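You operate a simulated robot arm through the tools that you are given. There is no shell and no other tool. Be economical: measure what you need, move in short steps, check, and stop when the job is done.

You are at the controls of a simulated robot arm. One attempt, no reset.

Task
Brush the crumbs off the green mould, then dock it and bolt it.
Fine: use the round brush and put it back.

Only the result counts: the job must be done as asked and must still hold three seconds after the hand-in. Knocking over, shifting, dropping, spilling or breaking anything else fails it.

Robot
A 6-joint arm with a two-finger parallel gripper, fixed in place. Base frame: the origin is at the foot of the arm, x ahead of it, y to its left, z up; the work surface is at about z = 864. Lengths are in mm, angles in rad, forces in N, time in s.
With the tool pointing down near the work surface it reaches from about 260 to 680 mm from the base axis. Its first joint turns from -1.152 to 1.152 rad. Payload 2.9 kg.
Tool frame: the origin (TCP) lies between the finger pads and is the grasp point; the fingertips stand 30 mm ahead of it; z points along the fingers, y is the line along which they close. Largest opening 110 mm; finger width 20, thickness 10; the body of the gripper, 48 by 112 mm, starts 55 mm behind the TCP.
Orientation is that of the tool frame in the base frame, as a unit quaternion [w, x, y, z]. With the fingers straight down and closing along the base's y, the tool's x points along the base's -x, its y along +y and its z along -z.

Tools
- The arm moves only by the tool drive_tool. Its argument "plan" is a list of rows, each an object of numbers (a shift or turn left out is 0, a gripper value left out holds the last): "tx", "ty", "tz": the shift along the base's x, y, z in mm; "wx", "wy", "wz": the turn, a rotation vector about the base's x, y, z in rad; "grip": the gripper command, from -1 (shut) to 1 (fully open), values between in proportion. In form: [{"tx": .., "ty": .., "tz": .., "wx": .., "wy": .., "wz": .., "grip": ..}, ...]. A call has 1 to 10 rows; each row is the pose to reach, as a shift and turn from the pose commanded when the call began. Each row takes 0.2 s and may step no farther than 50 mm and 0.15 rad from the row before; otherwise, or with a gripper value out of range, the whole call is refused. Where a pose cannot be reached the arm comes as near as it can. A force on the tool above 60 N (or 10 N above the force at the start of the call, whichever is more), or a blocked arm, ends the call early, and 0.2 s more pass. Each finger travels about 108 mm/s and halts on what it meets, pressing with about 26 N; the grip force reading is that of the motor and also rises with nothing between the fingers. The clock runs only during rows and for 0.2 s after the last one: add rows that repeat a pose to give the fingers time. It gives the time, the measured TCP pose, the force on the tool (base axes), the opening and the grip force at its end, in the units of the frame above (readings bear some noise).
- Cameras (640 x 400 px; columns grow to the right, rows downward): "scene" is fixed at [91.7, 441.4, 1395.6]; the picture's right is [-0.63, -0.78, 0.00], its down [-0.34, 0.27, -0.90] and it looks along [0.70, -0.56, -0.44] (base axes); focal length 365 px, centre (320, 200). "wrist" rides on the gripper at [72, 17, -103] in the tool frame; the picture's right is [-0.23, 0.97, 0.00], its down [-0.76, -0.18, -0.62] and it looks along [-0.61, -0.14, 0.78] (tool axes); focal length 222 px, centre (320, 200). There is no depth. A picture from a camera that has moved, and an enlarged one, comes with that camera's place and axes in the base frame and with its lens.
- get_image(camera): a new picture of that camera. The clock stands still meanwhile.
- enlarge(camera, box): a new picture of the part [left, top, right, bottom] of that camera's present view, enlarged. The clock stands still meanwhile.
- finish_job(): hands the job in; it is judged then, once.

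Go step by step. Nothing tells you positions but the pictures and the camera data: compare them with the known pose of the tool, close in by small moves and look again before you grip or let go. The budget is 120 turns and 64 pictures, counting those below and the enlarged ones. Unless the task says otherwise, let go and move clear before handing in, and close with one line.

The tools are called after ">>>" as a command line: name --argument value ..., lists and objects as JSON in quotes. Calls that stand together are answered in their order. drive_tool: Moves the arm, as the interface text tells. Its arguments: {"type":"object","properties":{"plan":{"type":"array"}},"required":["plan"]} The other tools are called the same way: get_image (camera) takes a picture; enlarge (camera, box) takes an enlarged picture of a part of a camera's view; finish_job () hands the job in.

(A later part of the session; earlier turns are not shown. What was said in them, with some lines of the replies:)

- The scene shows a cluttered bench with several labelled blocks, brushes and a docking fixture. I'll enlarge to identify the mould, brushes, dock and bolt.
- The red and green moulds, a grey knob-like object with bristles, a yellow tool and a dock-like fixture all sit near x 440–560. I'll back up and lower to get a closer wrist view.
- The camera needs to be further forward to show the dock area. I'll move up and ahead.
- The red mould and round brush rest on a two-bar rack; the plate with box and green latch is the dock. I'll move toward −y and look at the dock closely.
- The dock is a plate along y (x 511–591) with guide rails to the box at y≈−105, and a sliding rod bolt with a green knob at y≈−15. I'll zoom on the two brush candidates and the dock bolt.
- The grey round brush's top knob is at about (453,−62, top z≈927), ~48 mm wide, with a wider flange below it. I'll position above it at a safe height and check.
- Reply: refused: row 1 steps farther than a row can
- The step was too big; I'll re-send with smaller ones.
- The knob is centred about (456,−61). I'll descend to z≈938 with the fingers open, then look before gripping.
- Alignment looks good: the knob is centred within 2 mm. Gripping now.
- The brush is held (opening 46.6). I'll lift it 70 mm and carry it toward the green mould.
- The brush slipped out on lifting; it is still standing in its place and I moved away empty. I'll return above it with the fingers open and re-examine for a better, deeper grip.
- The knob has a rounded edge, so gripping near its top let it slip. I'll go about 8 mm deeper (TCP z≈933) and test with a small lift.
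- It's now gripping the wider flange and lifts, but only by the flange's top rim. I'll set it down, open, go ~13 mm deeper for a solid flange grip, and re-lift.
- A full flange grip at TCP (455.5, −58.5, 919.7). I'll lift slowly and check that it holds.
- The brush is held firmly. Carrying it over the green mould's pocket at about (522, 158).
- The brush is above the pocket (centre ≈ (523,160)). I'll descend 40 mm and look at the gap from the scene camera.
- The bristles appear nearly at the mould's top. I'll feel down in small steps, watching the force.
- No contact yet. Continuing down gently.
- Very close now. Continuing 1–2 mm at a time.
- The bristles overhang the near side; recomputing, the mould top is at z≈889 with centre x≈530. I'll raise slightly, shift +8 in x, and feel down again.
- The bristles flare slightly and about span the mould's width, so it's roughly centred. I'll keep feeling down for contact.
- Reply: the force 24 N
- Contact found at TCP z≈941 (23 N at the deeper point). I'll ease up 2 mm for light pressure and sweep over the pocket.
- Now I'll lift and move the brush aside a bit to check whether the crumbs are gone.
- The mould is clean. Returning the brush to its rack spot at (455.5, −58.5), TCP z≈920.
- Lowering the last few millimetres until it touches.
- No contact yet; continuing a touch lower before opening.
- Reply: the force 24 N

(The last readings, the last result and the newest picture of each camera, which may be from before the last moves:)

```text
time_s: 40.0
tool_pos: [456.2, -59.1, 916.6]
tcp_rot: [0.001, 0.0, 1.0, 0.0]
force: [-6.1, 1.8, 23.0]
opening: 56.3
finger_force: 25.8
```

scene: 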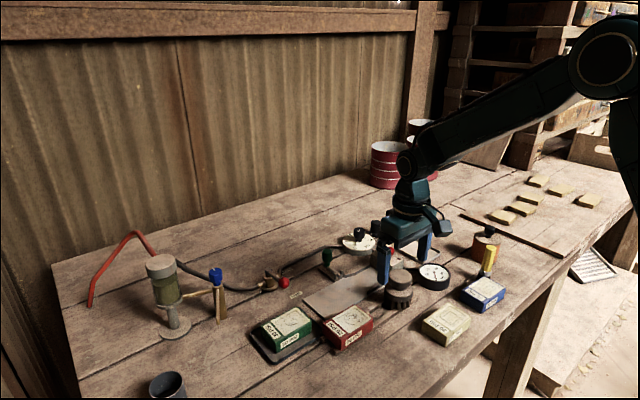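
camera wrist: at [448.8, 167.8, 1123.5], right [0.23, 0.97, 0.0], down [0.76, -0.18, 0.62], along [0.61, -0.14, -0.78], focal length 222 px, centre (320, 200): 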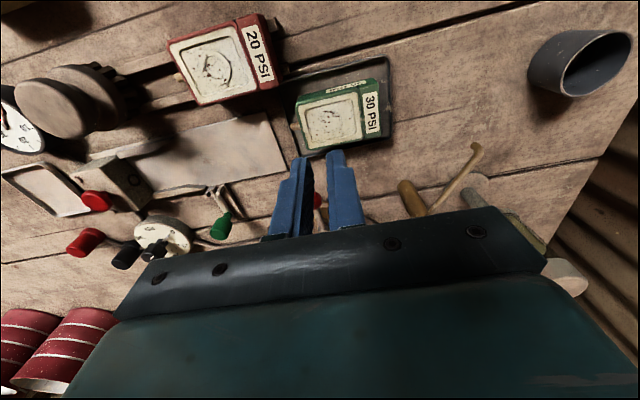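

Contact reached. I'll back up 1.5 mm and release, then rise clear.

>>> drive_tool --plan '[{"tz": 1.5}, {"tz": 1.5, "grip": -0.2}, {"tz": 1.5, "grip": 0.2}, {"tz": 1.5, "grip": 0.6}, {"tz": 1.5, "grip": 0.6}, {"tz": 30, "grip": 0.6}, {"tz": 70, "grip": 0.6}, {"tz": 110, "grip": 1}]'

>>> enlarge --camera "scene" --box '[300, 220, 440, 310]'

```text
time_s: 41.8
tool_pos: [456.6, -60.5, 1025.1]
tcp_rot: [0.0, 0.0, 1.0, 0.0]
force: [-0.1, -0.6, -0.3]
opening: 110.0
finger_force: 0.0
```

```text
4.44 times, centred on (370, 265) of scene
camera zoom: at [91.7, 441.4, 1395.6], right [-0.63, -0.78, 0.0], down [-0.34, 0.27, -0.9], along [0.7, -0.56, -0.44], focal length 1621 px, centre (98, -89)
```

zoom: 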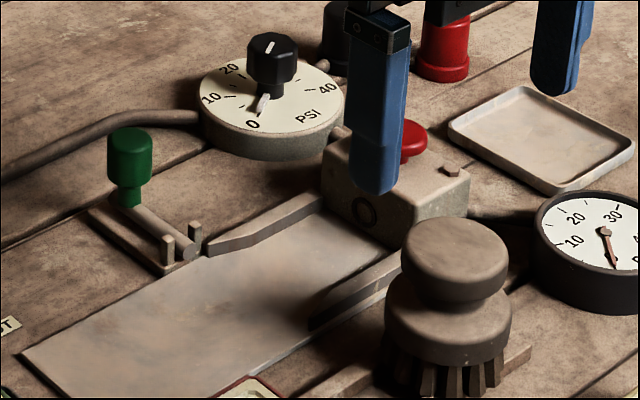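

The brush is back upright in its place. Now I'll move above the green mould while turning the gripper 90° so the fingers close along x.

>>> drive_tool --plan '[{"wz": 0.14, "ty": 0, "tz": 15}, {"wz": 0.28, "tx": 8, "ty": 25, "tz": 20}, {"wz": 0.42, "tx": 16, "ty": 50, "tz": 20}, {"wz": 0.56, "tx": 24, "ty": 75, "tz": 20}, {"wz": 0.7, "tx": 32, "ty": 100, "tz": 20}, {"wz": 0.84, "tx": 40, "ty": 125, "tz": 20}, {"wz": 0.98, "tx": 48, "ty": 150, "tz": 20}, {"wz": 1.12, "tx": 56, "ty": 175, "tz": 20}, {"wz": 1.26, "tx": 64, "ty": 205, "tz": 20}, {"wz": 1.4, "tx": 72, "ty": 230, "tz": 20}]'

>>> drive_tool --plan '[{"wz": 0.1}, {"wz": 0.171}, {"wz": 0.171, "tz": -40}, {"wz": 0.171, "tz": -70}, {"wz": 0.171, "tz": -70}]'

>>> get_image --camera "wrist"

>>> enlarge --camera "scene" --box '[220, 240, 380, 360]'

```text
time_s: 44.0
tool_pos: [528.1, 173.0, 1045.1]
tcp_rot: [0.0, -0.645, 0.764, 0.0]
force: [-1.3, 0.0, -0.1]
opening: 110.0
finger_force: 0.0
```

```text
time_s: 45.2
tool_pos: [527.5, 172.0, 975.7]
tcp_rot: [-0.001, 0.707, -0.707, 0.0]
force: [-0.7, 0.1, -0.2]
opening: 110.2
finger_force: 0.2
```

```text
20 pictures are left
camera wrist: at [511.6, 98.9, 1079.6], right [-0.97, 0.23, 0.0], down [0.18, 0.76, 0.62], along [0.14, 0.61, -0.78], focal length 222 px, centre (320, 200)
```

wrist: 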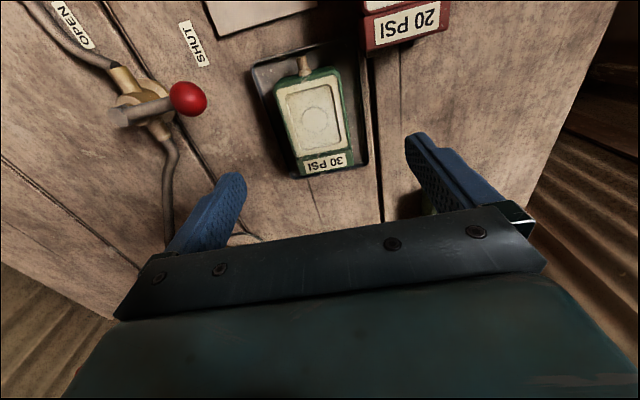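

```text
3.33 times, centred on (300, 300) of scene
camera zoom: at [91.7, 441.4, 1395.6], right [-0.63, -0.78, 0.0], down [-0.34, 0.27, -0.9], along [0.7, -0.56, -0.44], focal length 1216 px, centre (387, -133)
```

zoom: 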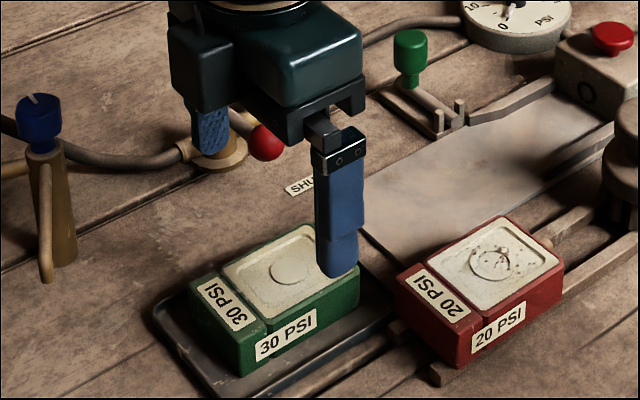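

The mould centre is at about (530,168), aligned with y. I'll descend to TCP z≈908 with tips above the tray rim and check.

>>> drive_tool --plan '[{"tx": 2.5, "ty": -3, "tz": -30}, {"tx": 2.5, "ty": -3, "tz": -55}, {"tx": 2.5, "ty": -3, "tz": -68}, {"tx": 2.5, "ty": -3, "tz": -68}]'

>>> enlarge --camera "scene" --box '[240, 260, 360, 360]'

```text
time_s: 46.2
tool_pos: [529.4, 167.8, 908.3]
tcp_rot: [0.0, -0.707, 0.708, 0.0]
force: [0.3, -0.2, -0.1]
opening: 110.0
finger_force: 0.1
```

```text
4.00 times, centred on (300, 310) of scene
camera zoom: at [91.7, 441.4, 1395.6], right [-0.63, -0.78, 0.0], down [-0.34, 0.27, -0.9], along [0.7, -0.56, -0.44], focal length 1459 px, centre (400, -240)
```

zoom: 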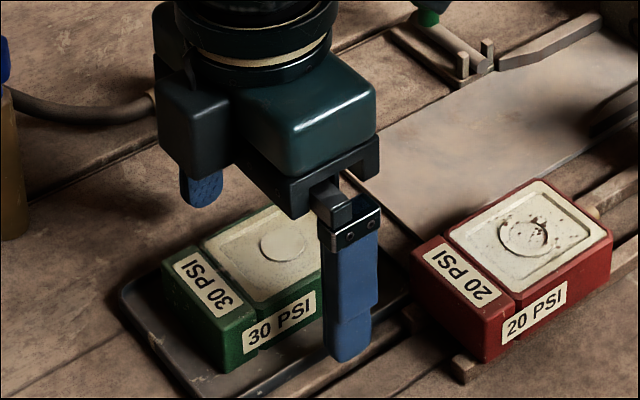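

The finger tips are at mid-height of the mould's sides and above the tray rim. Closing.

>>> drive_tool --plan '[{"grip": 0.6}, {"grip": 0.3}, {"grip": 0.1}, {"grip": -0.2}, {"grip": -0.6}, {"grip": -1}, {"grip": -1}]'

>>> drive_tool --plan '[{"tz": 4}, {"tz": 10}, {"tz": 18}, {"tz": 25}, {"tz": 25}]'

>>> enlarge --camera "scene" --box '[240, 260, 360, 360]'

```text
time_s: 47.8
tool_pos: [530.9, 166.7, 908.6]
tcp_rot: [0.0, -0.707, 0.707, 0.0]
force: [-0.2, 0.5, 0.9]
opening: 53.6
finger_force: 25.8
```

```text
time_s: 49.0
tool_pos: [530.6, 169.7, 934.4]
tcp_rot: [0.0, -0.707, 0.707, 0.0]
force: [0.3, -0.4, -2.7]
opening: 53.7
finger_force: 25.9
```

```text
4.00 times, centred on (300, 310) of scene
camera zoom: at [91.7, 441.4, 1395.6], right [-0.63, -0.78, 0.0], down [-0.34, 0.27, -0.9], along [0.7, -0.56, -0.44], focal length 1459 px, centre (400, -240)
```

zoom: 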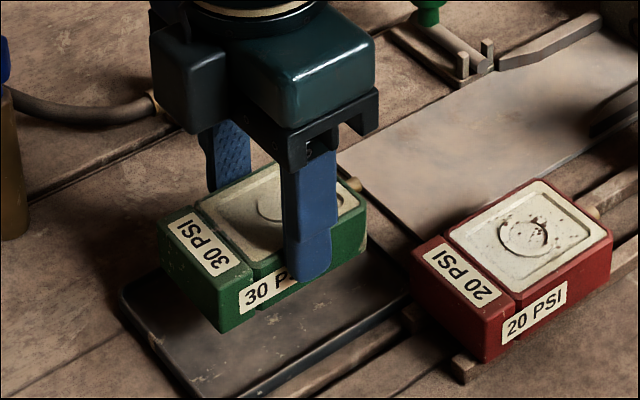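

The mould is held (53.6 mm wide) and off the tray. I'll carry it above the dock plate at about (551, 48) and look.

>>> drive_tool --plan '[{"tz": 15}, {"tx": 5, "ty": -25, "tz": 25}, {"tx": 12, "ty": -60, "tz": 25}, {"tx": 18, "ty": -95, "tz": 25}, {"tx": 20, "ty": -120, "tz": 25}, {"tx": 20, "ty": -120, "tz": 25}]'

>>> get_image --camera "wrist"

>>> enlarge --camera "wrist" --box '[210, 30, 430, 180]'

```text
time_s: 50.4
tool_pos: [550.3, 48.0, 958.3]
tcp_rot: [0.0, -0.707, 0.707, 0.0]
force: [-0.1, 0.1, -2.9]
opening: 53.4
finger_force: 26.2
```

```text
16 pictures are left
camera wrist: at [533.7, -24.2, 1063.0], right [-0.97, 0.23, 0.0], down [0.18, 0.76, 0.62], along [0.14, 0.61, -0.78], focal length 222 px, centre (320, 200)
```

wrist: 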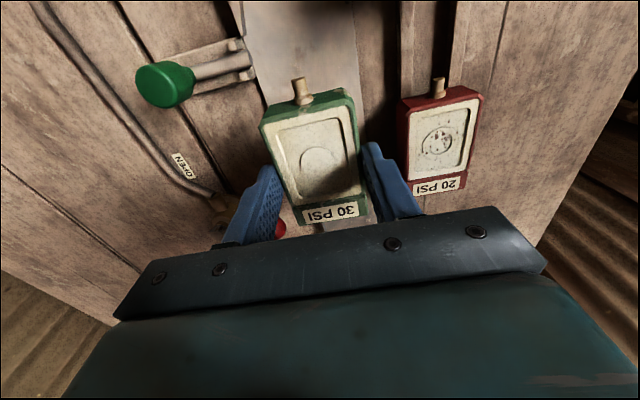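

```text
2.67 times, centred on (320, 105) of wrist
camera zoom: at [533.7, -24.2, 1063.0], right [-0.97, 0.23, 0.0], down [0.18, 0.76, 0.62], along [0.14, 0.61, -0.78], focal length 592 px, centre (320, 453)
```

zoom: 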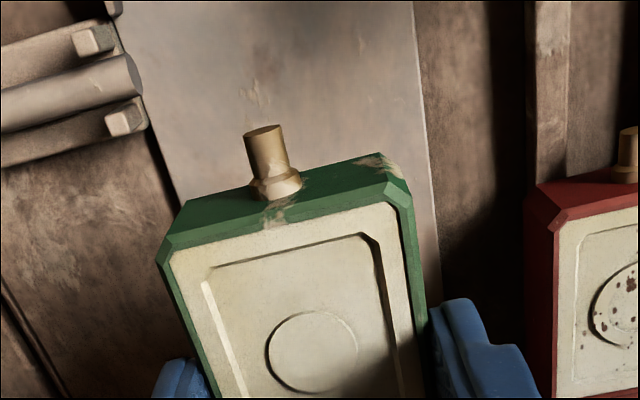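

The mould is centred on the plate (plate centre x≈550). I'll shift 28 mm toward the dock and lower it until it touches the plate.

>>> drive_tool --plan '[{"ty": -14}, {"ty": -28}, {"ty": -28, "tz": -20}, {"ty": -28, "tz": -38}, {"ty": -28, "tz": -45}, {"ty": -28, "tz": -48}, {"ty": -28, "tz": -48}]'

>>> drive_tool --plan '[{"tz": -1}, {"tz": -2}]'

>>> enlarge --camera "scene" --box '[300, 220, 420, 320]'

```text
time_s: 52.0
tool_pos: [550.2, 20.3, 909.7]
tcp_rot: [0.001, 0.708, -0.707, 0.0]
force: [-0.6, -0.6, -4.0]
opening: 53.6
finger_force: 25.5
```

```text
time_s: 52.6
tool_pos: [549.8, 19.8, 909.4]
tcp_rot: [0.0, 0.708, -0.707, 0.001]
force: [-0.4, -0.5, -0.2]
opening: 53.3
finger_force: 26.2
```

```text
4.00 times, centred on (360, 270) of scene
camera zoom: at [91.7, 441.4, 1395.6], right [-0.63, -0.78, 0.0], down [-0.34, 0.27, -0.9], along [0.7, -0.56, -0.44], focal length 1459 px, centre (160, -80)
```

zoom: 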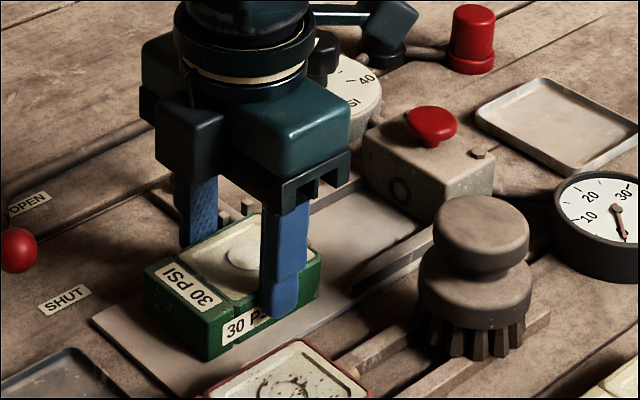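

Just touching. I'll lower 1 mm more, open only slightly, and rise.

>>> drive_tool --plan '[{"tz": -1}, {"tz": -1, "grip": 0}, {"tz": -1, "grip": 0.2}, {"tz": -1, "grip": 0.25}, {"tz": 15, "grip": 0.25}, {"tz": 45, "grip": 0.25}, {"tz": 60, "grip": 0.25}]'

>>> drive_tool --plan '[{"ty": 30, "grip": -0.3}, {"ty": 60, "grip": -0.8}, {"ty": 85, "grip": -1}, {"ty": 85, "grip": -1}]'

>>> get_image --camera "wrist"

```text
time_s: 54.2
tool_pos: [549.5, 20.8, 968.9]
tcp_rot: [0.0, 0.707, -0.707, -0.001]
force: [0.4, 0.3, 0.7]
opening: 68.7
finger_force: 0.0
```

```text
time_s: 55.2
tool_pos: [549.9, 107.5, 969.2]
tcp_rot: [0.0, -0.707, 0.707, 0.0]
force: [0.1, -0.2, 0.6]
opening: 0.0
finger_force: 25.7
```

```text
13 pictures are left
camera wrist: at [533.4, 33.5, 1072.9], right [-0.97, 0.23, 0.0], down [0.18, 0.76, 0.62], along [0.14, 0.61, -0.78], focal length 222 px, centre (320, 200)
```

wrist: 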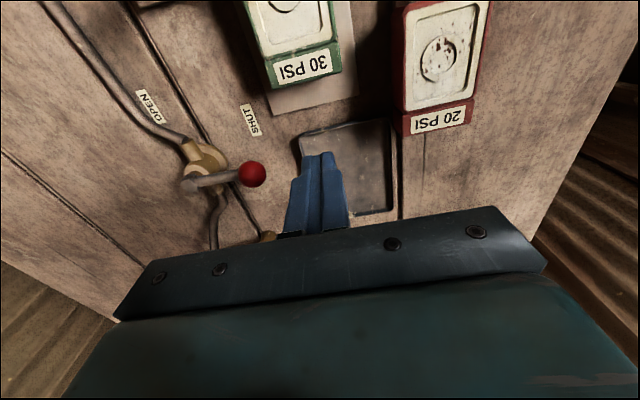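

The fingers are closed. I'll shift to y≈92 (between tray and mould), descend to tip z≈875 behind the mould.

>>> drive_tool --plan '[{"ty": -17}, {"ty": -17, "tz": -30}, {"ty": -17, "tz": -55}, {"ty": -17, "tz": -64}, {"ty": -17, "tz": -64}]'

>>> enlarge --camera "scene" --box '[280, 230, 400, 330]'

```text
time_s: 56.4
tool_pos: [549.1, 87.9, 905.2]
tcp_rot: [0.001, -0.707, 0.707, 0.0]
force: [-0.5, 0.0, 0.0]
opening: 0.0
finger_force: 26.2
```

```text
4.00 times, centred on (340, 280) of scene
camera zoom: at [91.7, 441.4, 1395.6], right [-0.63, -0.78, 0.0], down [-0.34, 0.27, -0.9], along [0.7, -0.56, -0.44], focal length 1459 px, centre (240, -120)
```

zoom: 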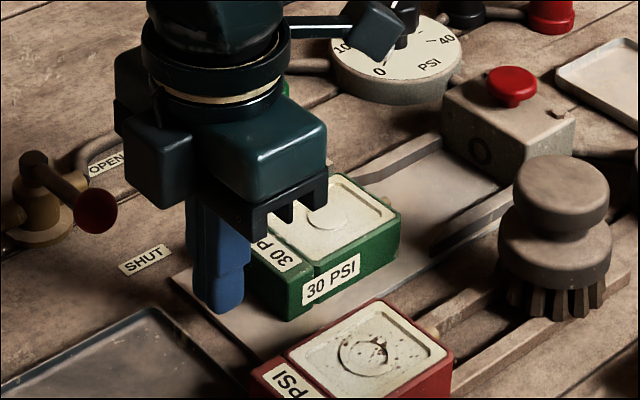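

The fingers stand just behind the mould. Pushing it toward the dock gently.

>>> drive_tool --plan '[{"ty": -10}, {"ty": -18}, {"ty": -26}, {"ty": -34}, {"ty": -42}, {"ty": -50}, {"ty": -58}, {"ty": -64}, {"ty": -64}]'

>>> enlarge --camera "scene" --box '[300, 220, 420, 320]'

>>> enlarge --camera "wrist" --box '[210, 10, 430, 200]'

```text
time_s: 58.4
tool_pos: [548.8, 24.1, 903.4]
tcp_rot: [0.0, 0.707, -0.707, 0.001]
force: [0.3, 0.6, 0.2]
opening: 0.0
finger_force: 26.1
```

```text
4.00 times, centred on (360, 270) of scene
camera zoom: at [91.7, 441.5, 1395.6], right [-0.63, -0.78, 0.0], down [-0.34, 0.27, -0.9], along [0.7, -0.56, -0.44], focal length 1459 px, centre (160, -80)
```

zoom: 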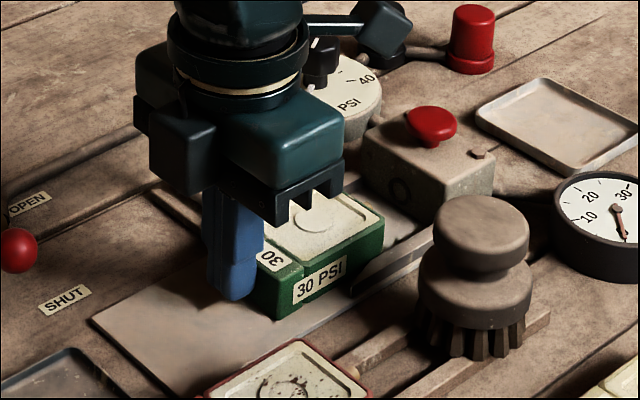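

```text
2.11 times, centred on (320, 105) of wrist
camera zoom: at [533.6, -48.1, 1008.2], right [-0.97, 0.23, 0.0], down [0.18, 0.76, 0.62], along [0.14, 0.61, -0.78], focal length 468 px, centre (320, 400)
```

zoom: 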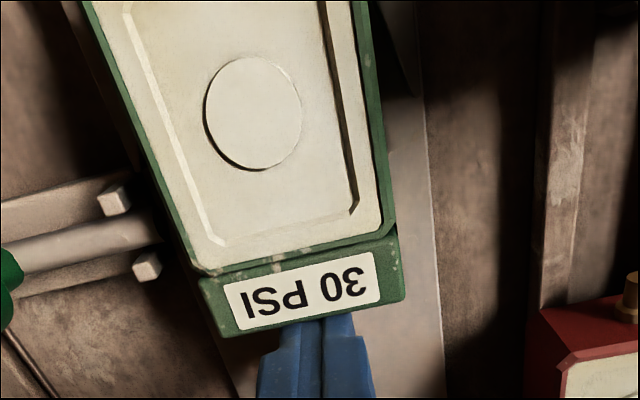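

It's entering the rails straight. Continuing to push toward full seat.

>>> drive_tool --plan '[{"ty": -6}, {"ty": -12}, {"ty": -18}, {"ty": -23}, {"ty": -26}, {"ty": -26}]'

>>> drive_tool --plan '[{"ty": -2}, {"ty": -4}, {"ty": -6}, {"ty": -6}]'

>>> enlarge --camera "scene" --box '[320, 220, 420, 300]'

```text
time_s: 59.8
tool_pos: [550.7, -0.8, 904.7]
tcp_rot: [0.0, -0.707, 0.707, 0.0]
force: [-0.2, 1.6, 1.0]
opening: 0.2
finger_force: 26.1
```

```text
time_s: 60.8
tool_pos: [551.3, -6.9, 904.9]
tcp_rot: [0.0, 0.708, -0.707, 0.0]
force: [0.5, 1.2, 0.6]
opening: 0.0
finger_force: 26.3
```

```text
5.00 times, centred on (370, 260) of scene
camera zoom: at [91.7, 441.5, 1395.6], right [-0.63, -0.78, 0.0], down [-0.34, 0.27, -0.9], along [0.7, -0.56, -0.44], focal length 1823 px, centre (70, -100)
```

zoom: 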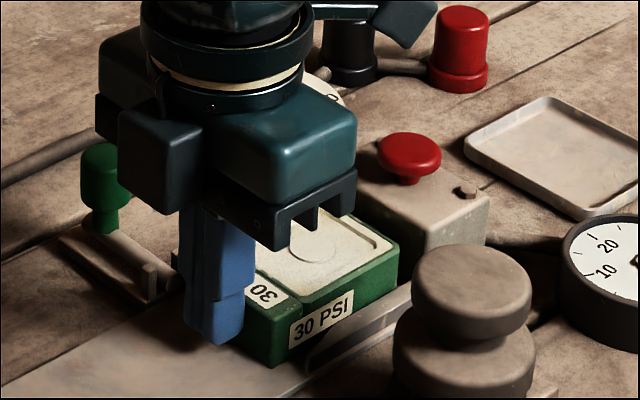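

Still moving freely with a few mm left. Continuing in small steps until it seats.

>>> drive_tool --plan '[{"ty": -2}, {"ty": -4}, {"ty": -5}, {"ty": -5}]'

>>> drive_tool --plan '[{"ty": -1}, {"ty": -2}, {"ty": -3}, {"ty": -3}]'

>>> drive_tool --plan '[{"ty": -1}, {"ty": -2}, {"ty": -2}]'

```text
time_s: 61.8
tool_pos: [549.7, -12.5, 903.7]
tcp_rot: [0.001, 0.707, -0.707, 0.001]
force: [0.7, 1.4, 0.5]
opening: 0.0
finger_force: 26.0
```

```text
time_s: 62.8
tool_pos: [549.7, -13.5, 904.6]
tcp_rot: [0.0, 0.709, -0.706, 0.0]
force: [-0.2, 13.9, 0.9]
opening: 0.0
finger_force: 26.1
```

```text
time_s: 63.6
tool_pos: [549.8, -13.7, 905.0]
tcp_rot: [-0.001, 0.71, -0.704, 0.0]
force: [1.1, 29.5, 1.5]
opening: 0.1
finger_force: 25.8
```

The mould is seated (30 N, back face at y≈−24). I'll back off, rise, and move beyond the green bolt knob at about (636,−16).

>>> drive_tool --plan '[{"ty": 10}, {"ty": 22}, {"ty": 22, "tz": 35}, {"ty": 22, "tz": 75}, {"tx": 35, "ty": 10, "tz": 85}, {"tx": 75, "ty": 2, "tz": 85}, {"tx": 110, "ty": 2, "tz": 85}, {"tx": 110, "ty": 2, "tz": 85}]'

>>> get_image --camera "wrist"

>>> enlarge --camera "scene" --box '[300, 210, 420, 300]'

```text
time_s: 65.4
tool_pos: [659.8, -15.7, 989.4]
tcp_rot: [0.001, 0.707, -0.707, -0.001]
force: [-0.5, 0.9, -0.2]
opening: 0.0
finger_force: 25.9
```

```text
8 pictures are left
camera wrist: at [643.6, -88.6, 1093.0], right [-0.97, 0.23, 0.0], down [0.18, 0.76, 0.62], along [0.14, 0.61, -0.78], focal length 222 px, centre (320, 200)
```

wrist: 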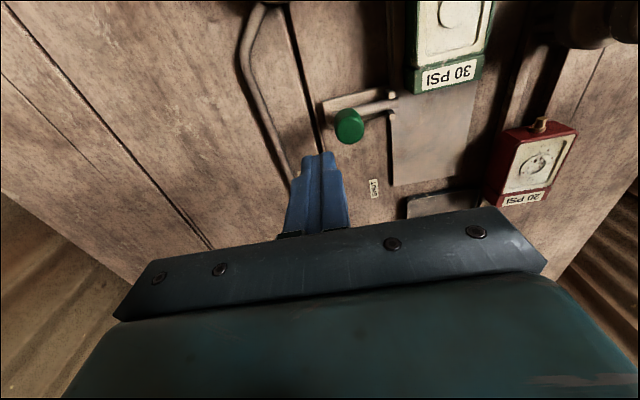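

```text
4.44 times, centred on (360, 255) of scene
camera zoom: at [91.7, 441.4, 1395.6], right [-0.63, -0.78, 0.0], down [-0.34, 0.27, -0.9], along [0.7, -0.56, -0.44], focal length 1621 px, centre (142, -44)
```

zoom: 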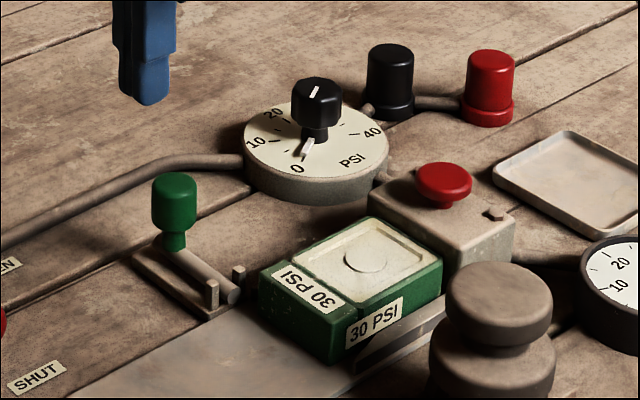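

The mould sits flush at the box. The bolt knob is at about (634,−18), top z≈914. I'll descend just beyond it on the +x side.

>>> drive_tool --plan '[{"tx": 4, "ty": -2}, {"tx": 4, "ty": -2, "tz": -35}, {"tx": 4, "ty": -2, "tz": -60}, {"tx": 4, "ty": -2, "tz": -67}, {"tx": 4, "ty": -2, "tz": -67}]'

>>> enlarge --camera "scene" --box '[290, 210, 390, 290]'

```text
time_s: 66.6
tool_pos: [664.7, -17.8, 922.6]
tcp_rot: [0.0, -0.707, 0.707, 0.001]
force: [-0.2, 0.2, 0.9]
opening: 0.0
finger_force: 26.1
```

```text
5.00 times, centred on (340, 250) of scene
camera zoom: at [91.7, 441.4, 1395.6], right [-0.63, -0.78, 0.0], down [-0.34, 0.27, -0.9], along [0.7, -0.56, -0.44], focal length 1823 px, centre (220, -50)
```

zoom: 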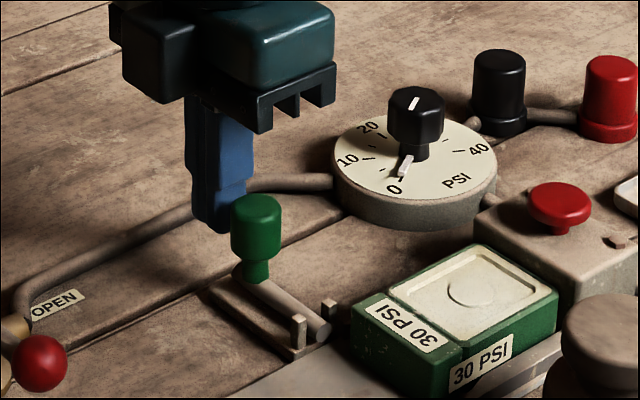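

The finger is right behind the knob. Pushing the bolt in −x gently.

>>> drive_tool --plan '[{"tx": -5}, {"tx": -10}, {"tx": -15}, {"tx": -20}, {"tx": -25}, {"tx": -25}]'

>>> enlarge --camera "scene" --box '[290, 210, 390, 290]'

```text
time_s: 68.0
tool_pos: [638.8, -17.6, 921.5]
tcp_rot: [0.0, 0.707, -0.707, 0.0]
force: [-1.4, -0.4, 0.1]
opening: 0.0
finger_force: 26.4
```

```text
5.00 times, centred on (340, 250) of scene
camera zoom: at [91.7, 441.4, 1395.6], right [-0.63, -0.78, 0.0], down [-0.34, 0.27, -0.9], along [0.7, -0.56, -0.44], focal length 1823 px, centre (220, -50)
```

zoom: 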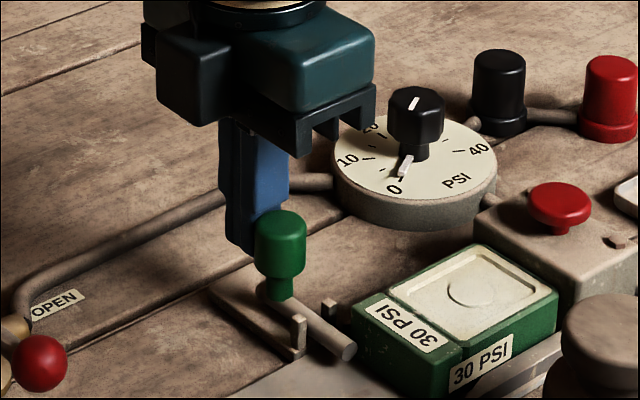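

The rod is sliding behind the mould. Continuing until it stops.

>>> drive_tool --plan '[{"tx": -4}, {"tx": -8}, {"tx": -12}, {"tx": -15}, {"tx": -15}]'

>>> drive_tool --plan '[{"tx": -2}, {"tx": -4}, {"tx": -6}, {"tx": -6}]'

>>> enlarge --camera "scene" --box '[290, 210, 390, 290]'

```text
time_s: 69.2
tool_pos: [624.7, -17.5, 922.1]
tcp_rot: [0.0, -0.707, 0.707, -0.001]
force: [0.0, -0.3, 0.2]
opening: 0.0
finger_force: 26.2
```

```text
time_s: 70.2
tool_pos: [619.3, -17.5, 922.5]
tcp_rot: [0.0, -0.707, 0.707, 0.0]
force: [0.3, 0.3, -0.5]
opening: 0.0
finger_force: 25.9
```

```text
5.00 times, centred on (340, 250) of scene
camera zoom: at [91.7, 441.4, 1395.6], right [-0.63, -0.78, 0.0], down [-0.34, 0.27, -0.9], along [0.7, -0.56, -0.44], focal length 1823 px, centre (220, -50)
```

zoom: 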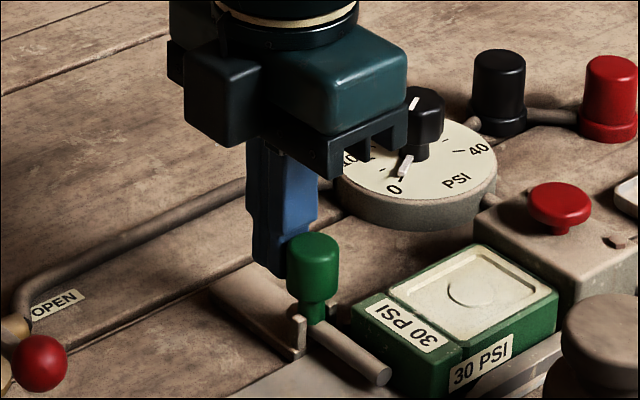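

Nearly at the posts. A few more millimetres until the stop is felt.

>>> drive_tool --plan '[{"tx": -2}, {"tx": -4}, {"tx": -5}, {"tx": -5}]'

>>> drive_tool --plan '[{"tx": -1.5}, {"tx": -3}, {"tx": -4}, {"tx": -4}]'

```text
time_s: 71.2
tool_pos: [613.9, -17.6, 922.5]
tcp_rot: [-0.003, 0.707, -0.707, 0.002]
force: [20.9, -0.5, -2.2]
opening: 0.4
finger_force: 26.2
```

```text
time_s: 72.2
tool_pos: [614.1, -17.8, 925.1]
tcp_rot: [-0.006, 0.707, -0.707, 0.006]
force: [41.1, 1.7, -6.0]
opening: 0.1
finger_force: 26.3
```

The bolt has hit its stop at full travel. I'll back off, rise clear, and check the result.

>>> drive_tool --plan '[{"tx": 10}, {"tx": 20}, {"tx": 20, "tz": 30}, {"tx": 20, "tz": 75}, {"tx": 20, "ty": 30, "tz": 110}, {"tx": 10, "ty": 60, "tz": 140}, {"tx": 0, "ty": 90, "tz": 160}, {"tx": 0, "ty": 90, "tz": 160}]'

>>> get_image --camera "scene"

>>> enlarge --camera "scene" --box '[310, 220, 430, 310]'

```text
time_s: 74.0
tool_pos: [608.2, 73.2, 1082.1]
tcp_rot: [0.0, 0.707, -0.707, 0.0]
force: [0.8, 0.6, -0.6]
opening: 0.1
finger_force: 25.8
```

```text
3 pictures are left
```

scene: 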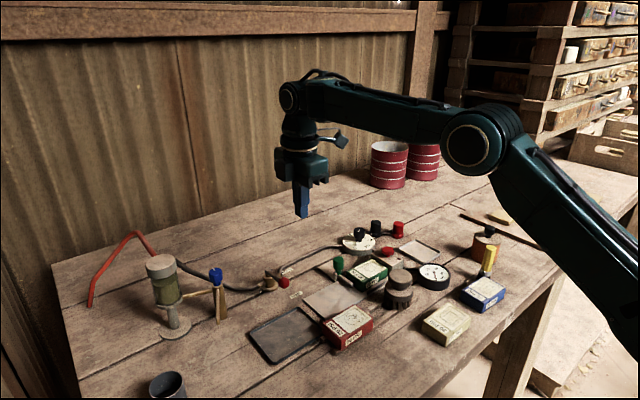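

```text
4.44 times, centred on (370, 265) of scene
camera zoom: at [91.6, 441.4, 1395.6], right [-0.63, -0.78, 0.0], down [-0.34, 0.27, -0.9], along [0.7, -0.56, -0.44], focal length 1621 px, centre (98, -89)
```

zoom: 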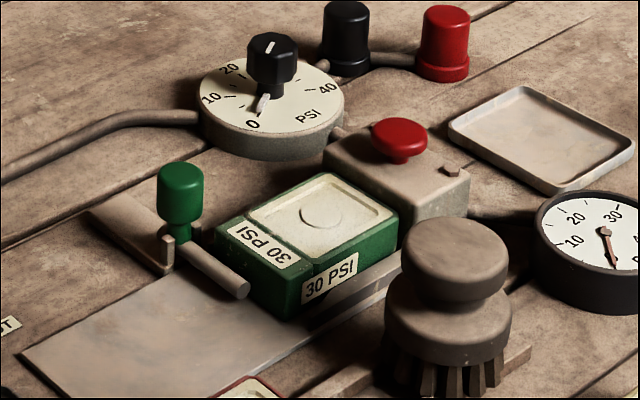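

The green mould is clean, seated against the box with the bolt fully across behind it. The brush is back in its place and the arm is clear, so I'm handing in.

>>> finish_job

```text
The job is handed in.
```

I brushed the green mould clean with the round brush and returned the brush to its rack spot. The mould is docked against the box with the bolt pushed fully across behind it. The first attempt to lift the brush slipped, but it stayed upright where it stood.
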